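You operate a simulated robot arm through the tools that you are given. There is no shell and no other tool. Be economical: measure what you need, move in short steps, check, and stop when the job is done.

You run a simulated robot arm. Do the job below in one go: nothing can be reset, and whatever is moved stays where it is left.

JOB
Take the yellow brush and put it on top of the shut tin of lube.

Only the result counts: the job must be done as asked and must still hold three seconds after the hand-in. Knocking over, shifting, dropping, spilling or breaking anything else fails it.

ROBOT AND FRAMES
A 6-joint arm with a two-finger parallel gripper, fixed in place. Base frame: the origin is at the foot of the arm, x ahead of it, y to its left, z up; the work surface is at about z = 900. Lengths are in mm, angles in degrees, forces in N, time in s.
With the tool pointing down near the work surface it reaches from about 240 to 660 mm from the base axis. Its first joint turns from -66.0 to 66.0 degrees. Payload 2.9 kg.
The TCP is the grasp point between the finger pads, 30 mm short of the fingertips. In the tool frame z runs along the fingers and y along their closing line. The gripper opens to 110 mm. The fingers are 20 mm wide and 10 mm thick; the gripper's body (48 by 112 mm) begins 55 mm behind the TCP.
Orientation is that of the tool frame in the base frame, as a unit quaternion [w, x, y, z]. With the fingers straight down and closing along the base's y, the tool's x points along the base's -x, its y along +y and its z along -z.

CONTROLS
- The arm moves only by the tool send_rows. Its argument "rows" is a list of rows, each an object of numbers (a shift or turn left out is 0, a gripper value left out holds the last): "tx", "ty", "tz": the shift along the tool's x, y, z in units of 400 mm (1.0 is 400 mm); "spin": the turn about the tool's z in units of 45 degrees (1.0 is 45 degrees); "jaw": the finger opening in mm, from 0 to 110. In form: [{"tx": .., "ty": .., "tz": .., "spin": .., "jaw": ..}, ...]. A call has 1 to 12 rows; each row is the pose to reach, as a shift and turn from the pose commanded when the call began, along the tool's axes at that moment. A call with a number of a shift or a turn outside -1 to 1 is refused whole. A row lasts 0.2 s, in which the tool goes at most 50 mm and 8.6 degrees; a call with a longer step from one row to the next is refused whole, and so is a gripper value outside its range. A pose out of reach is approached as far as the arm can. The call stops where the force on the tool passes 40 N (or 10 N more than at its start, if that is more) or the arm is blocked; 0.2 s more then pass. Each finger travels about 108 mm/s and halts on what it meets, pressing with about 25 N; the grip force reading is that of the motor and also rises with nothing between the fingers. The clock runs only during rows and for 0.2 s after the last one: add rows that repeat a pose to give the fingers time. It gives the time, the measured TCP pose, the force on the tool (base axes), the opening and the grip force at its end, in the units of the frame above (readings bear some noise).
- Cameras (640 x 400 px; columns grow to the right, rows downward): "scene" is fixed at [100.1, 453.1, 1396.2]; the picture's right is [-0.48, -0.88, 0.00], its down [-0.44, 0.24, -0.86] and it looks along [0.76, -0.42, -0.50] (base axes); focal length 242 px, centre (320, 200). "wrist" rides on the gripper at [72, 17, -103] in the tool frame; the picture's right is [-0.23, 0.97, 0.00], its down [-0.76, -0.18, -0.62] and it looks along [-0.61, -0.14, 0.78] (tool axes); focal length 222 px, centre (320, 200). There is no depth. A picture from a camera that has moved, and an enlarged one, comes with that camera's place and axes in the base frame and with its lens. The place of the scene camera against the robot may be out by one fixed shift of up to 12 mm in any direction.
- camera(camera): a new picture of that camera. The clock stands still meanwhile.
- enlarge(camera, box): a new picture of the part [left, top, right, bottom] of that camera's present view, enlarged. The clock stands still meanwhile.
- hand_in(): hands the job in; it is judged then, once.

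Work in short steps. Places have to be worked out from the pictures, the camera data and where the tool is seen: move nearer, look again, correct. Check each grasp and each placing, and mend what went wrong. You have 90 turns and 36 pictures in all, those below and enlarged ones among them. Open the gripper and draw the arm clear of the work before you hand the job in, unless the task says otherwise; then end with one line.

The tools are called after ">>>" as a command line: name --argument value ..., lists and objects as JSON in quotes. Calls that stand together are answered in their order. send_rows: Moves the arm, as the interface text tells. Its arguments: {"type":"object","properties":{"rows":{"type":"array","items":{"type":"object","properties":{"tx":{"type":"number"},"ty":{"type":"number"},"tz":{"type":"number"},"spin":{"type":"number"},"jaw":{"type":"number"}}}}},"required":["rows"]} The other tools are called the same way: camera (camera) takes a picture; enlarge (camera, box) takes an enlarged picture of a part of a camera's view; hand_in () hands the job in.

At the start:

```text
t: 0.0
tool_pos: [307.5, 288.8, 1239.7]
ee_rot: [0.0, 0.0, 1.0, 0.001]
contact_force: [0.3, 0.6, -0.1]
grip_width: 110.2
finger_force: 0.1
```

scene: 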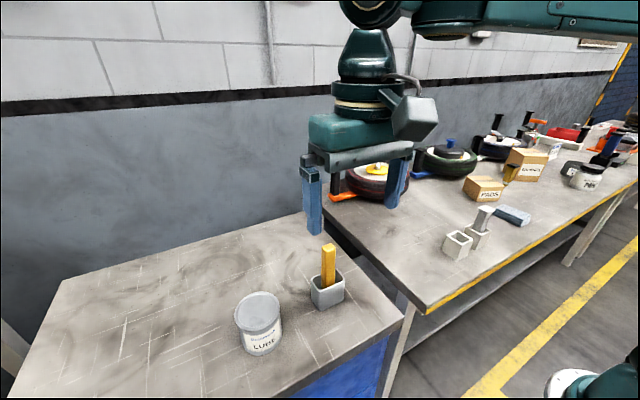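
wrist: 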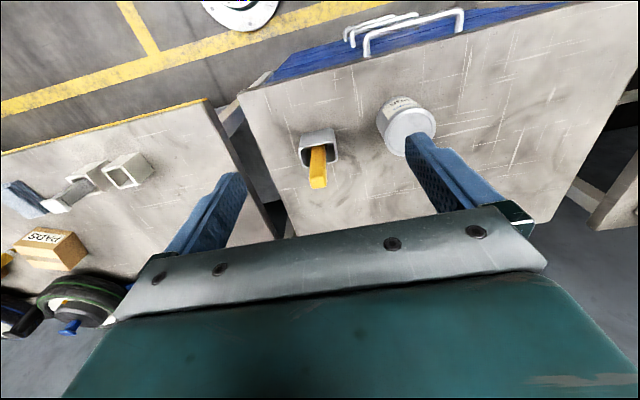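

I see a yellow-handled item standing in a cup next to the LUBE tin. I'll enlarge both views before moving.

>>> enlarge --camera "scene" --box '[210, 220, 370, 370]'

>>> enlarge --camera "wrist" --box '[270, 70, 470, 220]'

>>> enlarge --camera "scene" --box '[430, 90, 640, 260]'

```text
2.67 times, centred on (290, 295) of scene
camera zoom: at [100.1, 453.1, 1396.2], right [-0.48, -0.88, 0.0], down [-0.44, 0.24, -0.86], along [0.76, -0.42, -0.5], focal length 646 px, centre (400, -53)
```

zoom: 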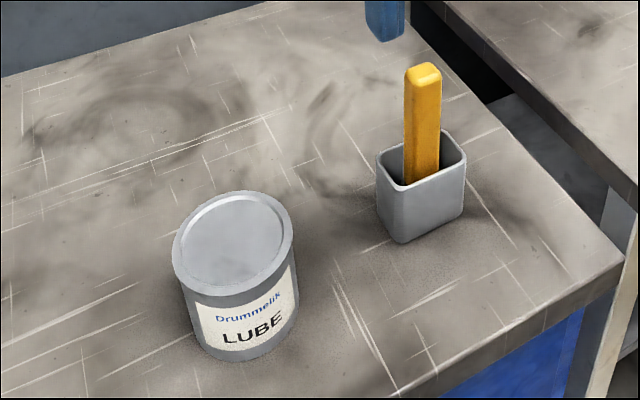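

```text
2.67 times, centred on (370, 145) of wrist
camera zoom: at [233.6, 306.2, 1342.4], right [0.23, 0.97, 0.0], down [0.76, -0.18, 0.62], along [0.61, -0.14, -0.78], focal length 592 px, centre (187, 347)
```

zoom: 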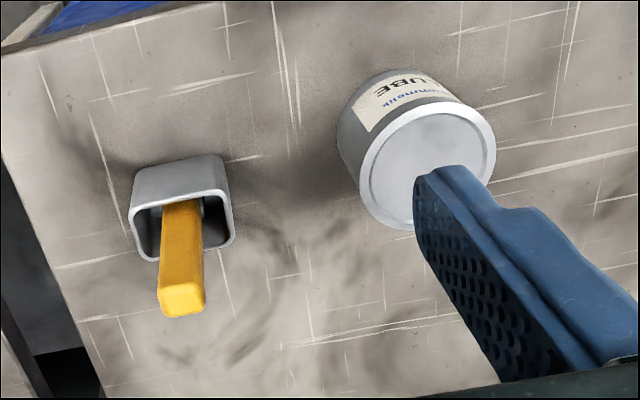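

```text
2.35 times, centred on (535, 175) of scene
camera zoom: at [100.1, 453.1, 1396.2], right [-0.48, -0.88, 0.0], down [-0.44, 0.24, -0.86], along [0.76, -0.42, -0.5], focal length 570 px, centre (-186, 259)
```

zoom: 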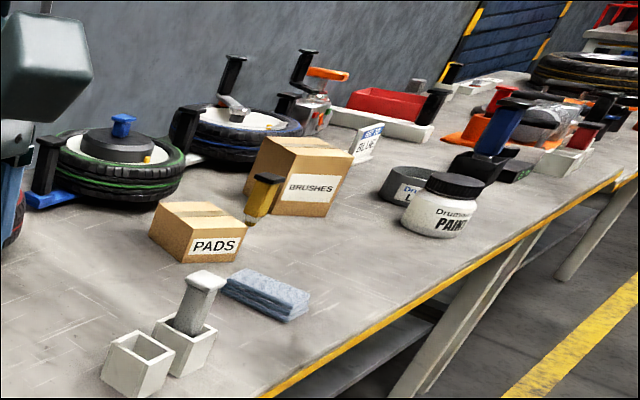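

Triangulating roughly from both views puts the brush top near [399, 267, 1090]. The tin is near [400, 420]. I'll shift the wrist camera at the same height to get a second baseline.

>>> send_rows --rows '[{"tx": -0.09, "ty": -0.06}, {"tx": -0.18, "ty": -0.12}, {"tx": -0.18, "ty": -0.12}]'

>>> camera --camera "wrist"

```text
t: 0.8
tool_pos: [377.7, 241.9, 1240.7]
ee_rot: [-0.001, 0.0, 1.0, 0.001]
contact_force: [0.4, -0.6, 0.7]
grip_width: 109.7
finger_force: 0.0
```

```text
30 pictures are left
camera wrist: at [304.9, 258.3, 1343.4], right [0.23, 0.97, 0.0], down [0.76, -0.18, 0.62], along [0.61, -0.14, -0.78], focal length 222 px, centre (320, 200)
```

wrist: 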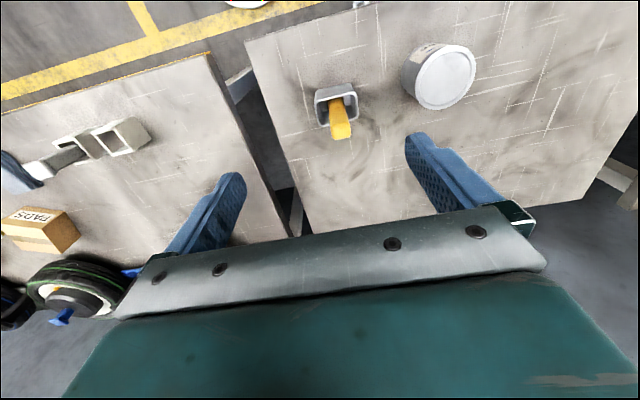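

The wrist-only triangulation now gives a brush top near [423, 260, 1055]. I'll enlarge to get the tin, the cup and the brush's orientation.

>>> enlarge --camera "wrist" --box '[296, 30, 496, 155]'

```text
3.20 times, centred on (396, 92) of wrist
camera zoom: at [304.9, 258.3, 1343.4], right [0.23, 0.97, 0.0], down [0.76, -0.18, 0.62], along [0.61, -0.14, -0.78], focal length 711 px, centre (77, 544)
```

zoom: 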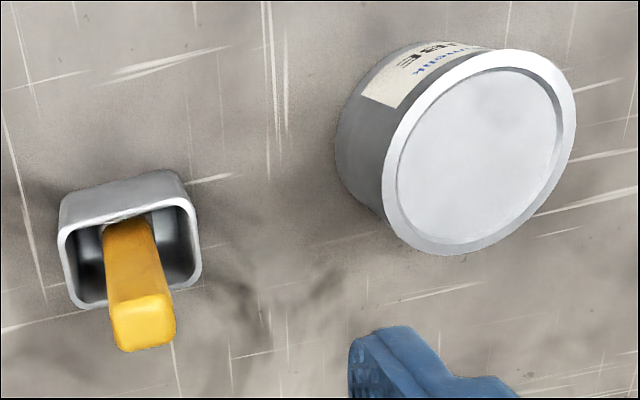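

Estimates so far: brush top about [420, 260, 1060], 24 mm wide and near-aligned with base y. Cup rim is at z≈952, and the tin lid centre is about [406, 418, 990]. I'll go above the brush with the fingertips still clear of it and look again.

>>> send_rows --rows '[{"tx": -0.105, "ty": 0.046}, {"tx": -0.105, "ty": 0.046, "tz": 0.1, "jaw": 80}, {"tx": -0.105, "ty": 0.046, "tz": 0.2, "jaw": 80}, {"tx": -0.105, "ty": 0.046, "tz": 0.27, "jaw": 80}, {"tx": -0.105, "ty": 0.046, "tz": 0.27, "jaw": 80}]'

>>> camera --camera "wrist"

>>> enlarge --camera "scene" --box '[230, 200, 390, 350]'

```text
t: 2.0
tool_pos: [421.5, 258.0, 1132.2]
ee_rot: [0.0, -0.001, 1.0, 0.0]
contact_force: [0.1, -0.4, -0.7]
grip_width: 80.1
finger_force: 0.1
```

```text
28 pictures are left
camera wrist: at [348.9, 275.1, 1234.1], right [0.23, 0.97, 0.0], down [0.76, -0.18, 0.62], along [0.61, -0.14, -0.78], focal length 222 px, centre (320, 200)
```

wrist: 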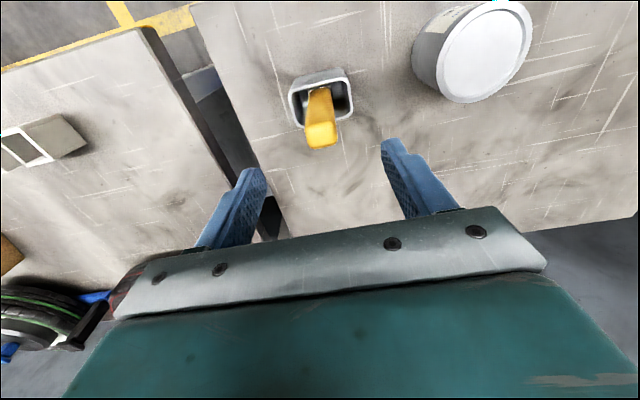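

```text
2.67 times, centred on (310, 275) of scene
camera zoom: at [100.1, 453.1, 1396.2], right [-0.48, -0.88, 0.0], down [-0.44, 0.24, -0.86], along [0.76, -0.42, -0.5], focal length 646 px, centre (347, 0)
```

zoom: 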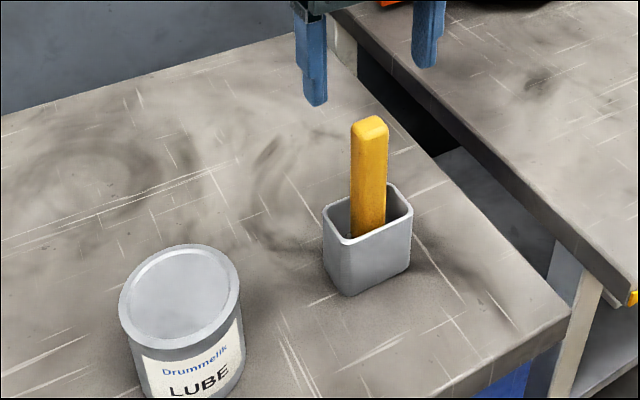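

The brush top refines to about [421, 260.5, 1056], with the handle turned roughly 4–5° from y. I'll descend around the handle, keeping the fingertips about 40 mm above the cup rim.

>>> send_rows --rows '[{"ty": 0.006, "spin": 0.1, "tz": 0.07, "jaw": 70}, {"ty": 0.006, "spin": 0.1, "tz": 0.14, "jaw": 60}, {"ty": 0.006, "spin": 0.1, "tz": 0.21, "jaw": 60}, {"ty": 0.006, "spin": 0.1, "tz": 0.27, "jaw": 60}, {"ty": 0.006, "spin": 0.1, "tz": 0.27, "jaw": 60}]'

>>> camera --camera "wrist"

>>> enlarge --camera "scene" --box '[230, 200, 390, 350]'

```text
t: 3.2
tool_pos: [420.3, 263.7, 1023.1]
ee_rot: [0.0, 0.039, 0.999, 0.0]
contact_force: [0.5, -0.8, 0.1]
grip_width: 59.7
finger_force: 0.0
```

```text
26 pictures are left
camera wrist: at [348.2, 285.8, 1125.2], right [0.3, 0.95, 0.0], down [0.75, -0.24, 0.62], along [0.59, -0.19, -0.78], focal length 222 px, centre (320, 200)
```

wrist: 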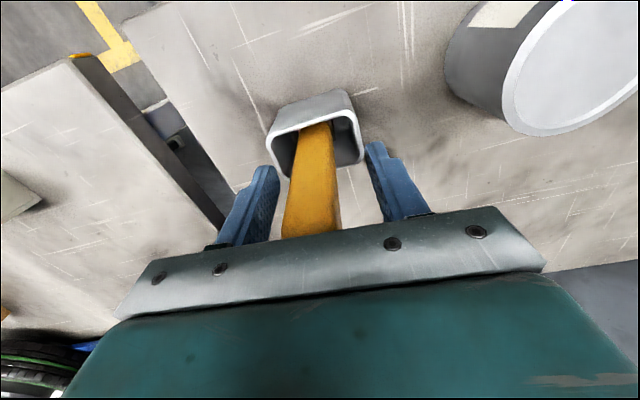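

```text
2.67 times, centred on (310, 275) of scene
camera zoom: at [100.1, 453.1, 1396.2], right [-0.48, -0.88, 0.0], down [-0.44, 0.24, -0.86], along [0.76, -0.42, -0.5], focal length 646 px, centre (347, 0)
```

zoom: 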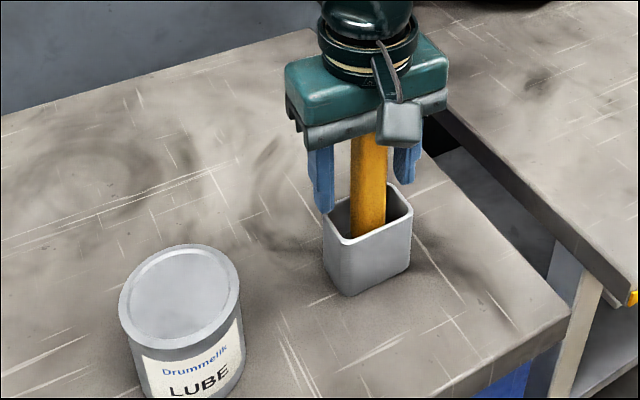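

The TCP sits about 3 mm to +y of the handle centre, so I'll shift it and close.

>>> send_rows --rows '[{"ty": -0.008, "jaw": 60}, {"ty": -0.008, "jaw": 40}, {"ty": -0.008, "jaw": 0}, {"ty": -0.008, "jaw": 0}, {"ty": -0.008, "jaw": 0}, {"ty": -0.008, "jaw": 0}]'

```text
t: 4.6
tool_pos: [420.6, 259.5, 1023.2]
ee_rot: [0.0, 0.039, 0.999, 0.0]
contact_force: [-0.1, 0.3, -0.5]
grip_width: 25.4
finger_force: 24.8
```

The handle is gripped at 25.4 mm. I'll lift it straight up in small steps until it clears the cup, then look.

>>> send_rows --rows '[{"tz": -0.03}, {"tz": -0.08}, {"tz": -0.15}, {"tz": -0.23}, {"tz": -0.31}, {"tz": -0.39}, {"tz": -0.45}, {"tz": -0.45}]'

>>> enlarge --camera "scene" --box '[230, 120, 430, 320]'

>>> camera --camera "wrist"

```text
t: 6.4
tool_pos: [421.9, 259.0, 1204.5]
ee_rot: [0.0, 0.038, 0.999, -0.001]
contact_force: [-0.5, -0.3, -1.1]
grip_width: 25.6
finger_force: 24.6
```

```text
2.00 times, centred on (330, 220) of scene
camera zoom: at [100.1, 453.1, 1396.2], right [-0.48, -0.88, 0.0], down [-0.44, 0.24, -0.86], along [0.76, -0.42, -0.5], focal length 484 px, centre (300, 160)
```

zoom: 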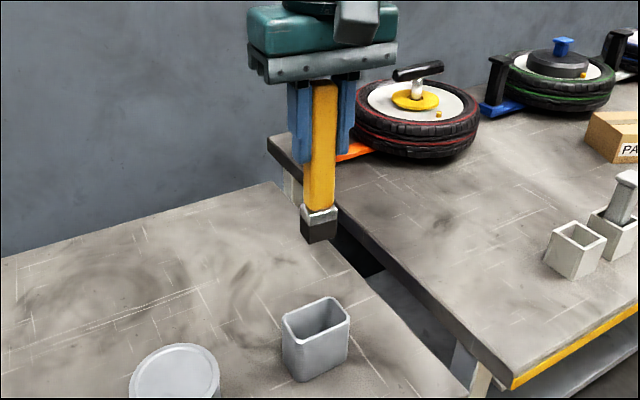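

```text
23 pictures are left
camera wrist: at [349.4, 281.2, 1307.4], right [0.3, 0.95, 0.0], down [0.75, -0.24, 0.62], along [0.59, -0.19, -0.78], focal length 222 px, centre (320, 200)
```

wrist: 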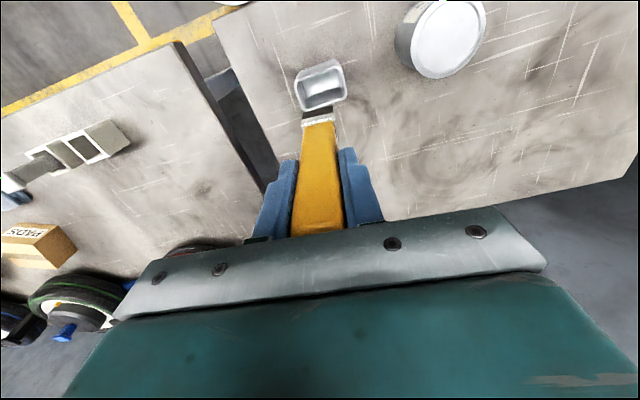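

The brush is about 155 mm long with a flat dark bristle block, and it hangs vertical. Three views agree on the lid centre at about [406.8, 418.5, 988]. I'll carry the brush over it at this height.

>>> send_rows --rows '[{"tx": 0.01, "ty": 0.06}, {"tx": 0.025, "ty": 0.14}, {"tx": 0.04, "ty": 0.22}, {"tx": 0.055, "ty": 0.3}, {"tx": 0.067, "ty": 0.37}, {"tx": 0.07, "ty": 0.3945}, {"tx": 0.07, "ty": 0.3945}, {"tx": 0.07, "ty": 0.3945}]'

>>> camera --camera "wrist"

>>> camera --camera "scene"

```text
t: 8.2
tool_pos: [403.2, 418.0, 1204.6]
ee_rot: [-0.001, 0.039, 0.999, 0.001]
contact_force: [-0.7, 0.1, -0.8]
grip_width: 25.7
finger_force: 24.7
```

```text
22 pictures are left
camera wrist: at [332.7, 440.2, 1307.1], right [0.3, 0.95, 0.0], down [0.75, -0.24, 0.62], along [0.59, -0.19, -0.78], focal length 222 px, centre (320, 200)
```

wrist: 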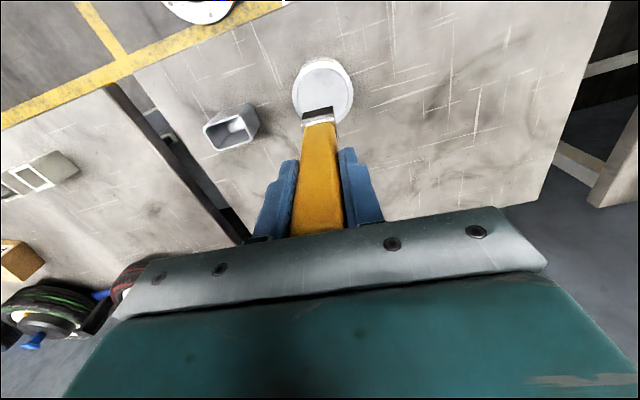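

```text
21 pictures are left
```

scene: 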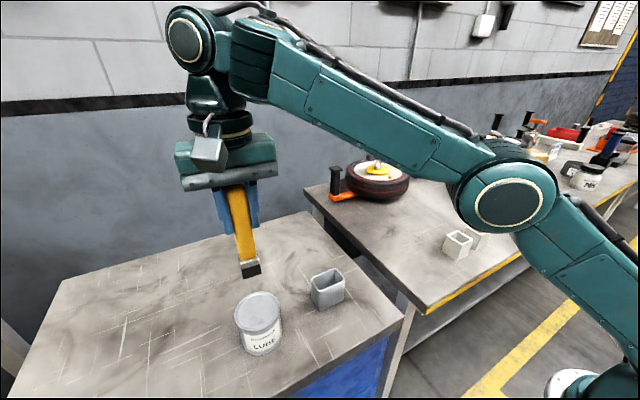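

The brush hangs over the lid and is vertical in the scene view. I'll descend to leave a gap of about 25 mm and recheck.

>>> send_rows --rows '[{"tz": 0.06}, {"tz": 0.12}, {"tz": 0.175}, {"tz": 0.175}]'

>>> enlarge --camera "wrist" --box '[240, 30, 400, 130]'

>>> enlarge --camera "scene" --box '[190, 220, 350, 370]'

```text
t: 9.2
tool_pos: [403.8, 418.7, 1134.3]
ee_rot: [0.001, 0.038, 0.999, -0.001]
contact_force: [0.1, 0.3, -0.2]
grip_width: 25.5
finger_force: 24.7
```

```text
4.00 times, centred on (320, 80) of wrist
camera zoom: at [333.1, 440.8, 1238.1], right [0.3, 0.95, 0.0], down [0.75, -0.24, 0.62], along [0.59, -0.19, -0.78], focal length 888 px, centre (320, 680)
```

zoom: 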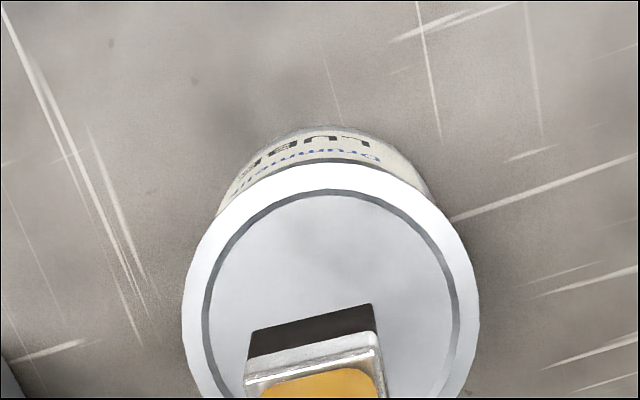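

```text
2.67 times, centred on (270, 295) of scene
camera zoom: at [100.1, 453.1, 1396.2], right [-0.48, -0.88, 0.0], down [-0.44, 0.24, -0.86], along [0.76, -0.42, -0.5], focal length 646 px, centre (453, -53)
```

zoom: 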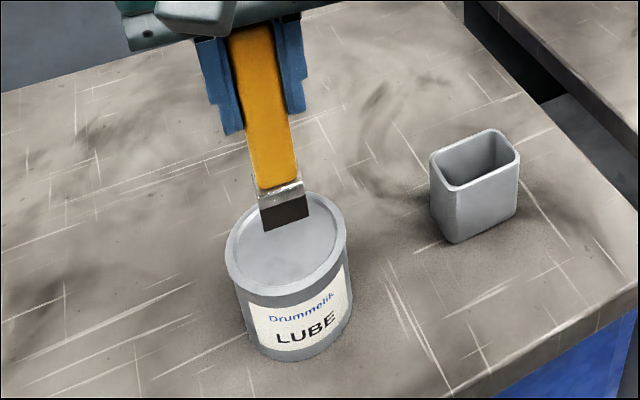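

The bristle bottom centre is about [406, 418] and the lid centre about [404, 420], which is good alignment. I'll lower to near contact and then creep down.

>>> send_rows --rows '[{"tz": 0.02}, {"tz": 0.035}, {"tz": 0.045}, {"tz": 0.05}, {"tz": 0.05}]'

>>> enlarge --camera "scene" --box '[220, 240, 300, 315]'

```text
t: 10.4
tool_pos: [405.4, 419.2, 1114.4]
ee_rot: [0.0, 0.039, 0.999, 0.0]
contact_force: [0.8, -0.5, -0.6]
grip_width: 25.4
finger_force: 25.0
```

```text
5.33 times, centred on (260, 278) of scene
camera zoom: at [100.1, 453.1, 1396.2], right [-0.48, -0.88, 0.0], down [-0.44, 0.24, -0.86], along [0.76, -0.42, -0.5], focal length 1292 px, centre (640, -213)
```

zoom: 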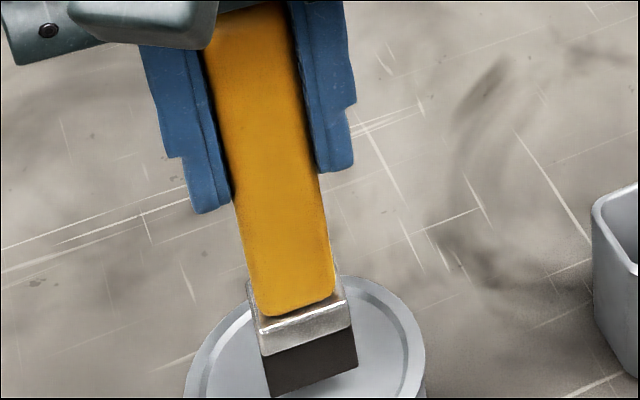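

No contact yet. I'll creep down 2 mm per row, a few rows at a time, watching the vertical force.

>>> send_rows --rows '[{"tz": 0.005}, {"tz": 0.01}, {"tz": 0.015}, {"tz": 0.015}]'

```text
t: 11.4
tool_pos: [404.3, 419.9, 1108.3]
ee_rot: [0.0, 0.039, 0.999, 0.0]
contact_force: [-0.4, 0.5, -0.7]
grip_width: 25.6
finger_force: 25.6
```

Still free. Next I'll go another 3 mm.

>>> send_rows --rows '[{"tz": 0.0025}, {"tz": 0.005}, {"tz": 0.0075}, {"tz": 0.0075}]'

```text
t: 12.4
tool_pos: [404.8, 418.7, 1104.7]
ee_rot: [0.001, 0.039, 0.999, 0.001]
contact_force: [1.9, 0.3, -0.8]
grip_width: 25.6
finger_force: 25.3
```

No clear contact, so another 2 mm.

>>> send_rows --rows '[{"tz": 0.0025}, {"tz": 0.005}, {"tz": 0.005}]'

>>> enlarge --camera "scene" --box '[220, 250, 300, 325]'

```text
t: 13.2
tool_pos: [404.6, 418.4, 1103.8]
ee_rot: [0.001, 0.039, 0.999, 0.0]
contact_force: [-1.1, 1.4, 8.8]
grip_width: 25.5
finger_force: 24.7
```

```text
5.33 times, centred on (260, 288) of scene
camera zoom: at [100.0, 453.0, 1396.3], right [-0.48, -0.88, 0.0], down [-0.44, 0.24, -0.86], along [0.76, -0.42, -0.5], focal length 1292 px, centre (640, -267)
```

zoom: 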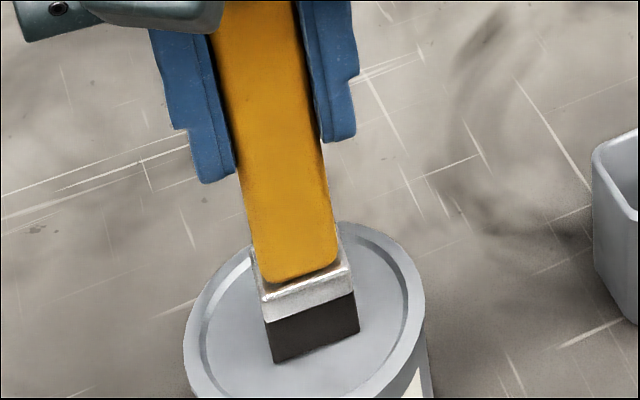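

Contact is confirmed at 8.8 N up, and the brush is standing inside the lid rim. I'll open slowly and symmetrically.

>>> send_rows --rows '[{"jaw": 25}, {"jaw": 26}, {"jaw": 27}, {"jaw": 28}, {"jaw": 30}, {"jaw": 33}, {"jaw": 33}]'

>>> enlarge --camera "scene" --box '[200, 200, 320, 320]'

>>> camera --camera "wrist"

```text
t: 14.8
tool_pos: [405.0, 418.0, 1101.8]
ee_rot: [0.0, 0.039, 0.999, 0.001]
contact_force: [-0.2, 0.1, 0.1]
grip_width: 33.1
finger_force: 0.1
```

```text
3.33 times, centred on (260, 260) of scene
camera zoom: at [100.1, 453.1, 1396.2], right [-0.48, -0.88, 0.0], down [-0.44, 0.24, -0.86], along [0.76, -0.42, -0.5], focal length 807 px, centre (520, 0)
```

zoom: 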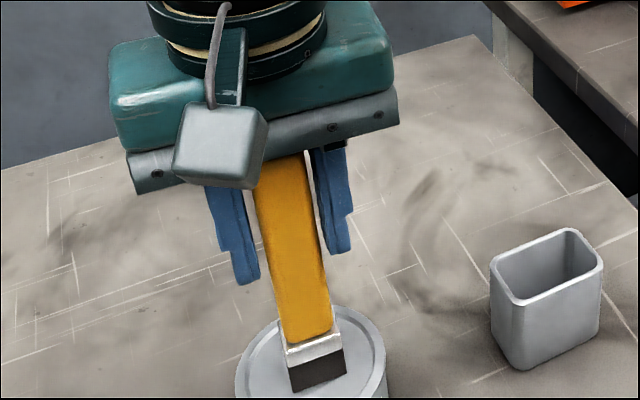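

```text
15 pictures are left
camera wrist: at [333.3, 440.8, 1205.4], right [0.3, 0.95, 0.0], down [0.75, -0.24, 0.62], along [0.59, -0.19, -0.78], focal length 222 px, centre (320, 200)
```

wrist: 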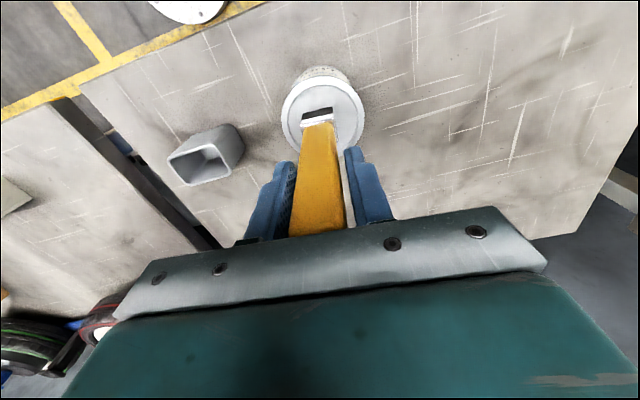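

It stands free. I'll open wider and check that it stays upright before lifting.

>>> send_rows --rows '[{"jaw": 36}, {"jaw": 40}, {"jaw": 48}, {"jaw": 58}, {"jaw": 70}, {"jaw": 70}, {"jaw": 70}]'

>>> enlarge --camera "scene" --box '[200, 200, 320, 320]'

>>> camera --camera "wrist"

```text
t: 16.4
tool_pos: [405.5, 418.9, 1102.1]
ee_rot: [0.0, 0.04, 0.999, 0.0]
contact_force: [0.3, 0.7, 0.0]
grip_width: 69.6
finger_force: 0.2
```

```text
3.33 times, centred on (260, 260) of scene
camera zoom: at [100.1, 453.1, 1396.2], right [-0.48, -0.88, 0.0], down [-0.44, 0.24, -0.86], along [0.76, -0.42, -0.5], focal length 807 px, centre (520, 0)
```

zoom: 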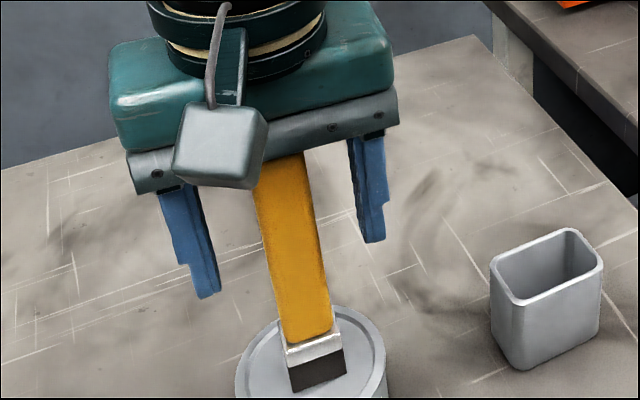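

```text
13 pictures are left
camera wrist: at [333.3, 440.8, 1205.4], right [0.3, 0.95, 0.0], down [0.75, -0.24, 0.62], along [0.59, -0.19, -0.78], focal length 222 px, centre (320, 200)
```

wrist: 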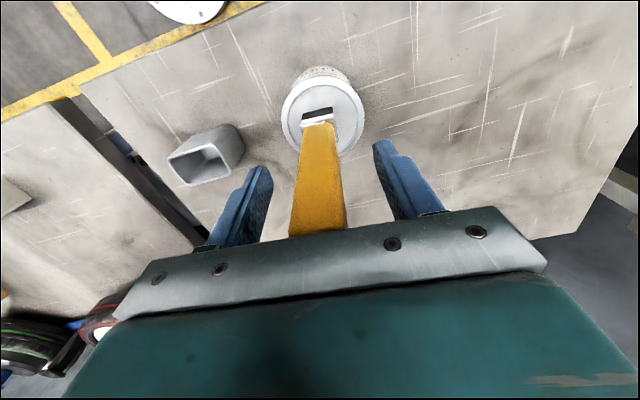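

The brush stands freely between the open fingers. I'll withdraw straight up.

>>> send_rows --rows '[{"tz": -0.02}, {"tz": -0.06}, {"tz": -0.12}, {"tz": -0.2}, {"tz": -0.28}, {"tz": -0.36}, {"tz": -0.36}]'

>>> enlarge --camera "scene" --box '[160, 150, 400, 370]'

```text
t: 18.0
tool_pos: [393.7, 408.6, 1235.9]
ee_rot: [0.0, 0.039, 0.999, 0.0]
contact_force: [0.2, -0.9, -1.0]
grip_width: 69.8
finger_force: 0.1
out of reach, approached as far as the arm can: row 6, 7
```

```text
1.82 times, centred on (280, 260) of scene
camera zoom: at [100.1, 453.1, 1396.2], right [-0.48, -0.88, 0.0], down [-0.44, 0.24, -0.86], along [0.76, -0.42, -0.5], focal length 440 px, centre (393, 91)
```

zoom: 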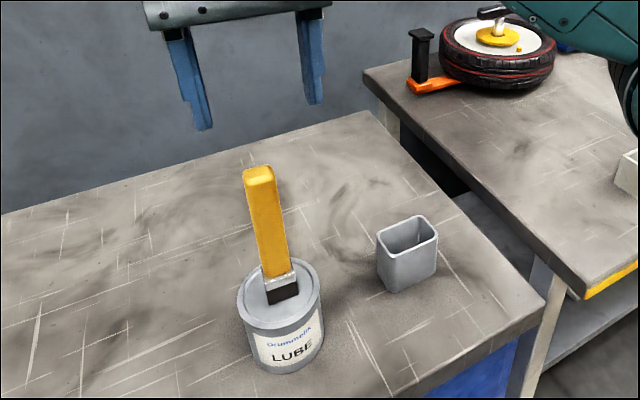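

The brush stands upright on the tin and the fingers are clear above it. I'll draw the arm back toward the base and let a few seconds pass.

>>> send_rows --rows '[{"tx": 0.06}, {"tx": 0.14}, {"tx": 0.22}, {"tx": 0.28}, {"tx": 0.28}, {"tx": 0.28}, {"tx": 0.28}, {"tx": 0.28}, {"tx": 0.28}, {"tx": 0.28}, {"tx": 0.28}, {"tx": 0.28}]'

>>> camera --camera "scene"

```text
t: 20.6
tool_pos: [283.7, 417.1, 1237.3]
ee_rot: [0.001, 0.039, 0.999, -0.001]
contact_force: [0.8, 0.4, -0.4]
grip_width: 70.1
finger_force: 0.0
```

```text
11 pictures are left
```

scene: 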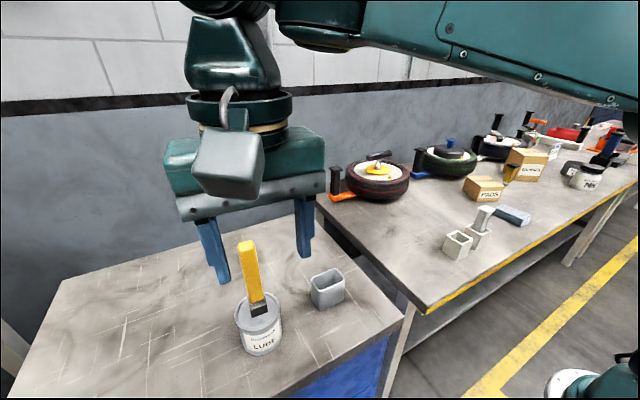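

The brush is steady on the tin, the cup and tin haven't moved, and the arm is clear. I'm handing in.

>>> hand_in

```text
The job is handed in.
```

The yellow brush is standing upright on its bristle end on the lid of the shut lube tin; it stayed steady for about four seconds after release, the gripper is open and drawn clear, and the job is handed in.
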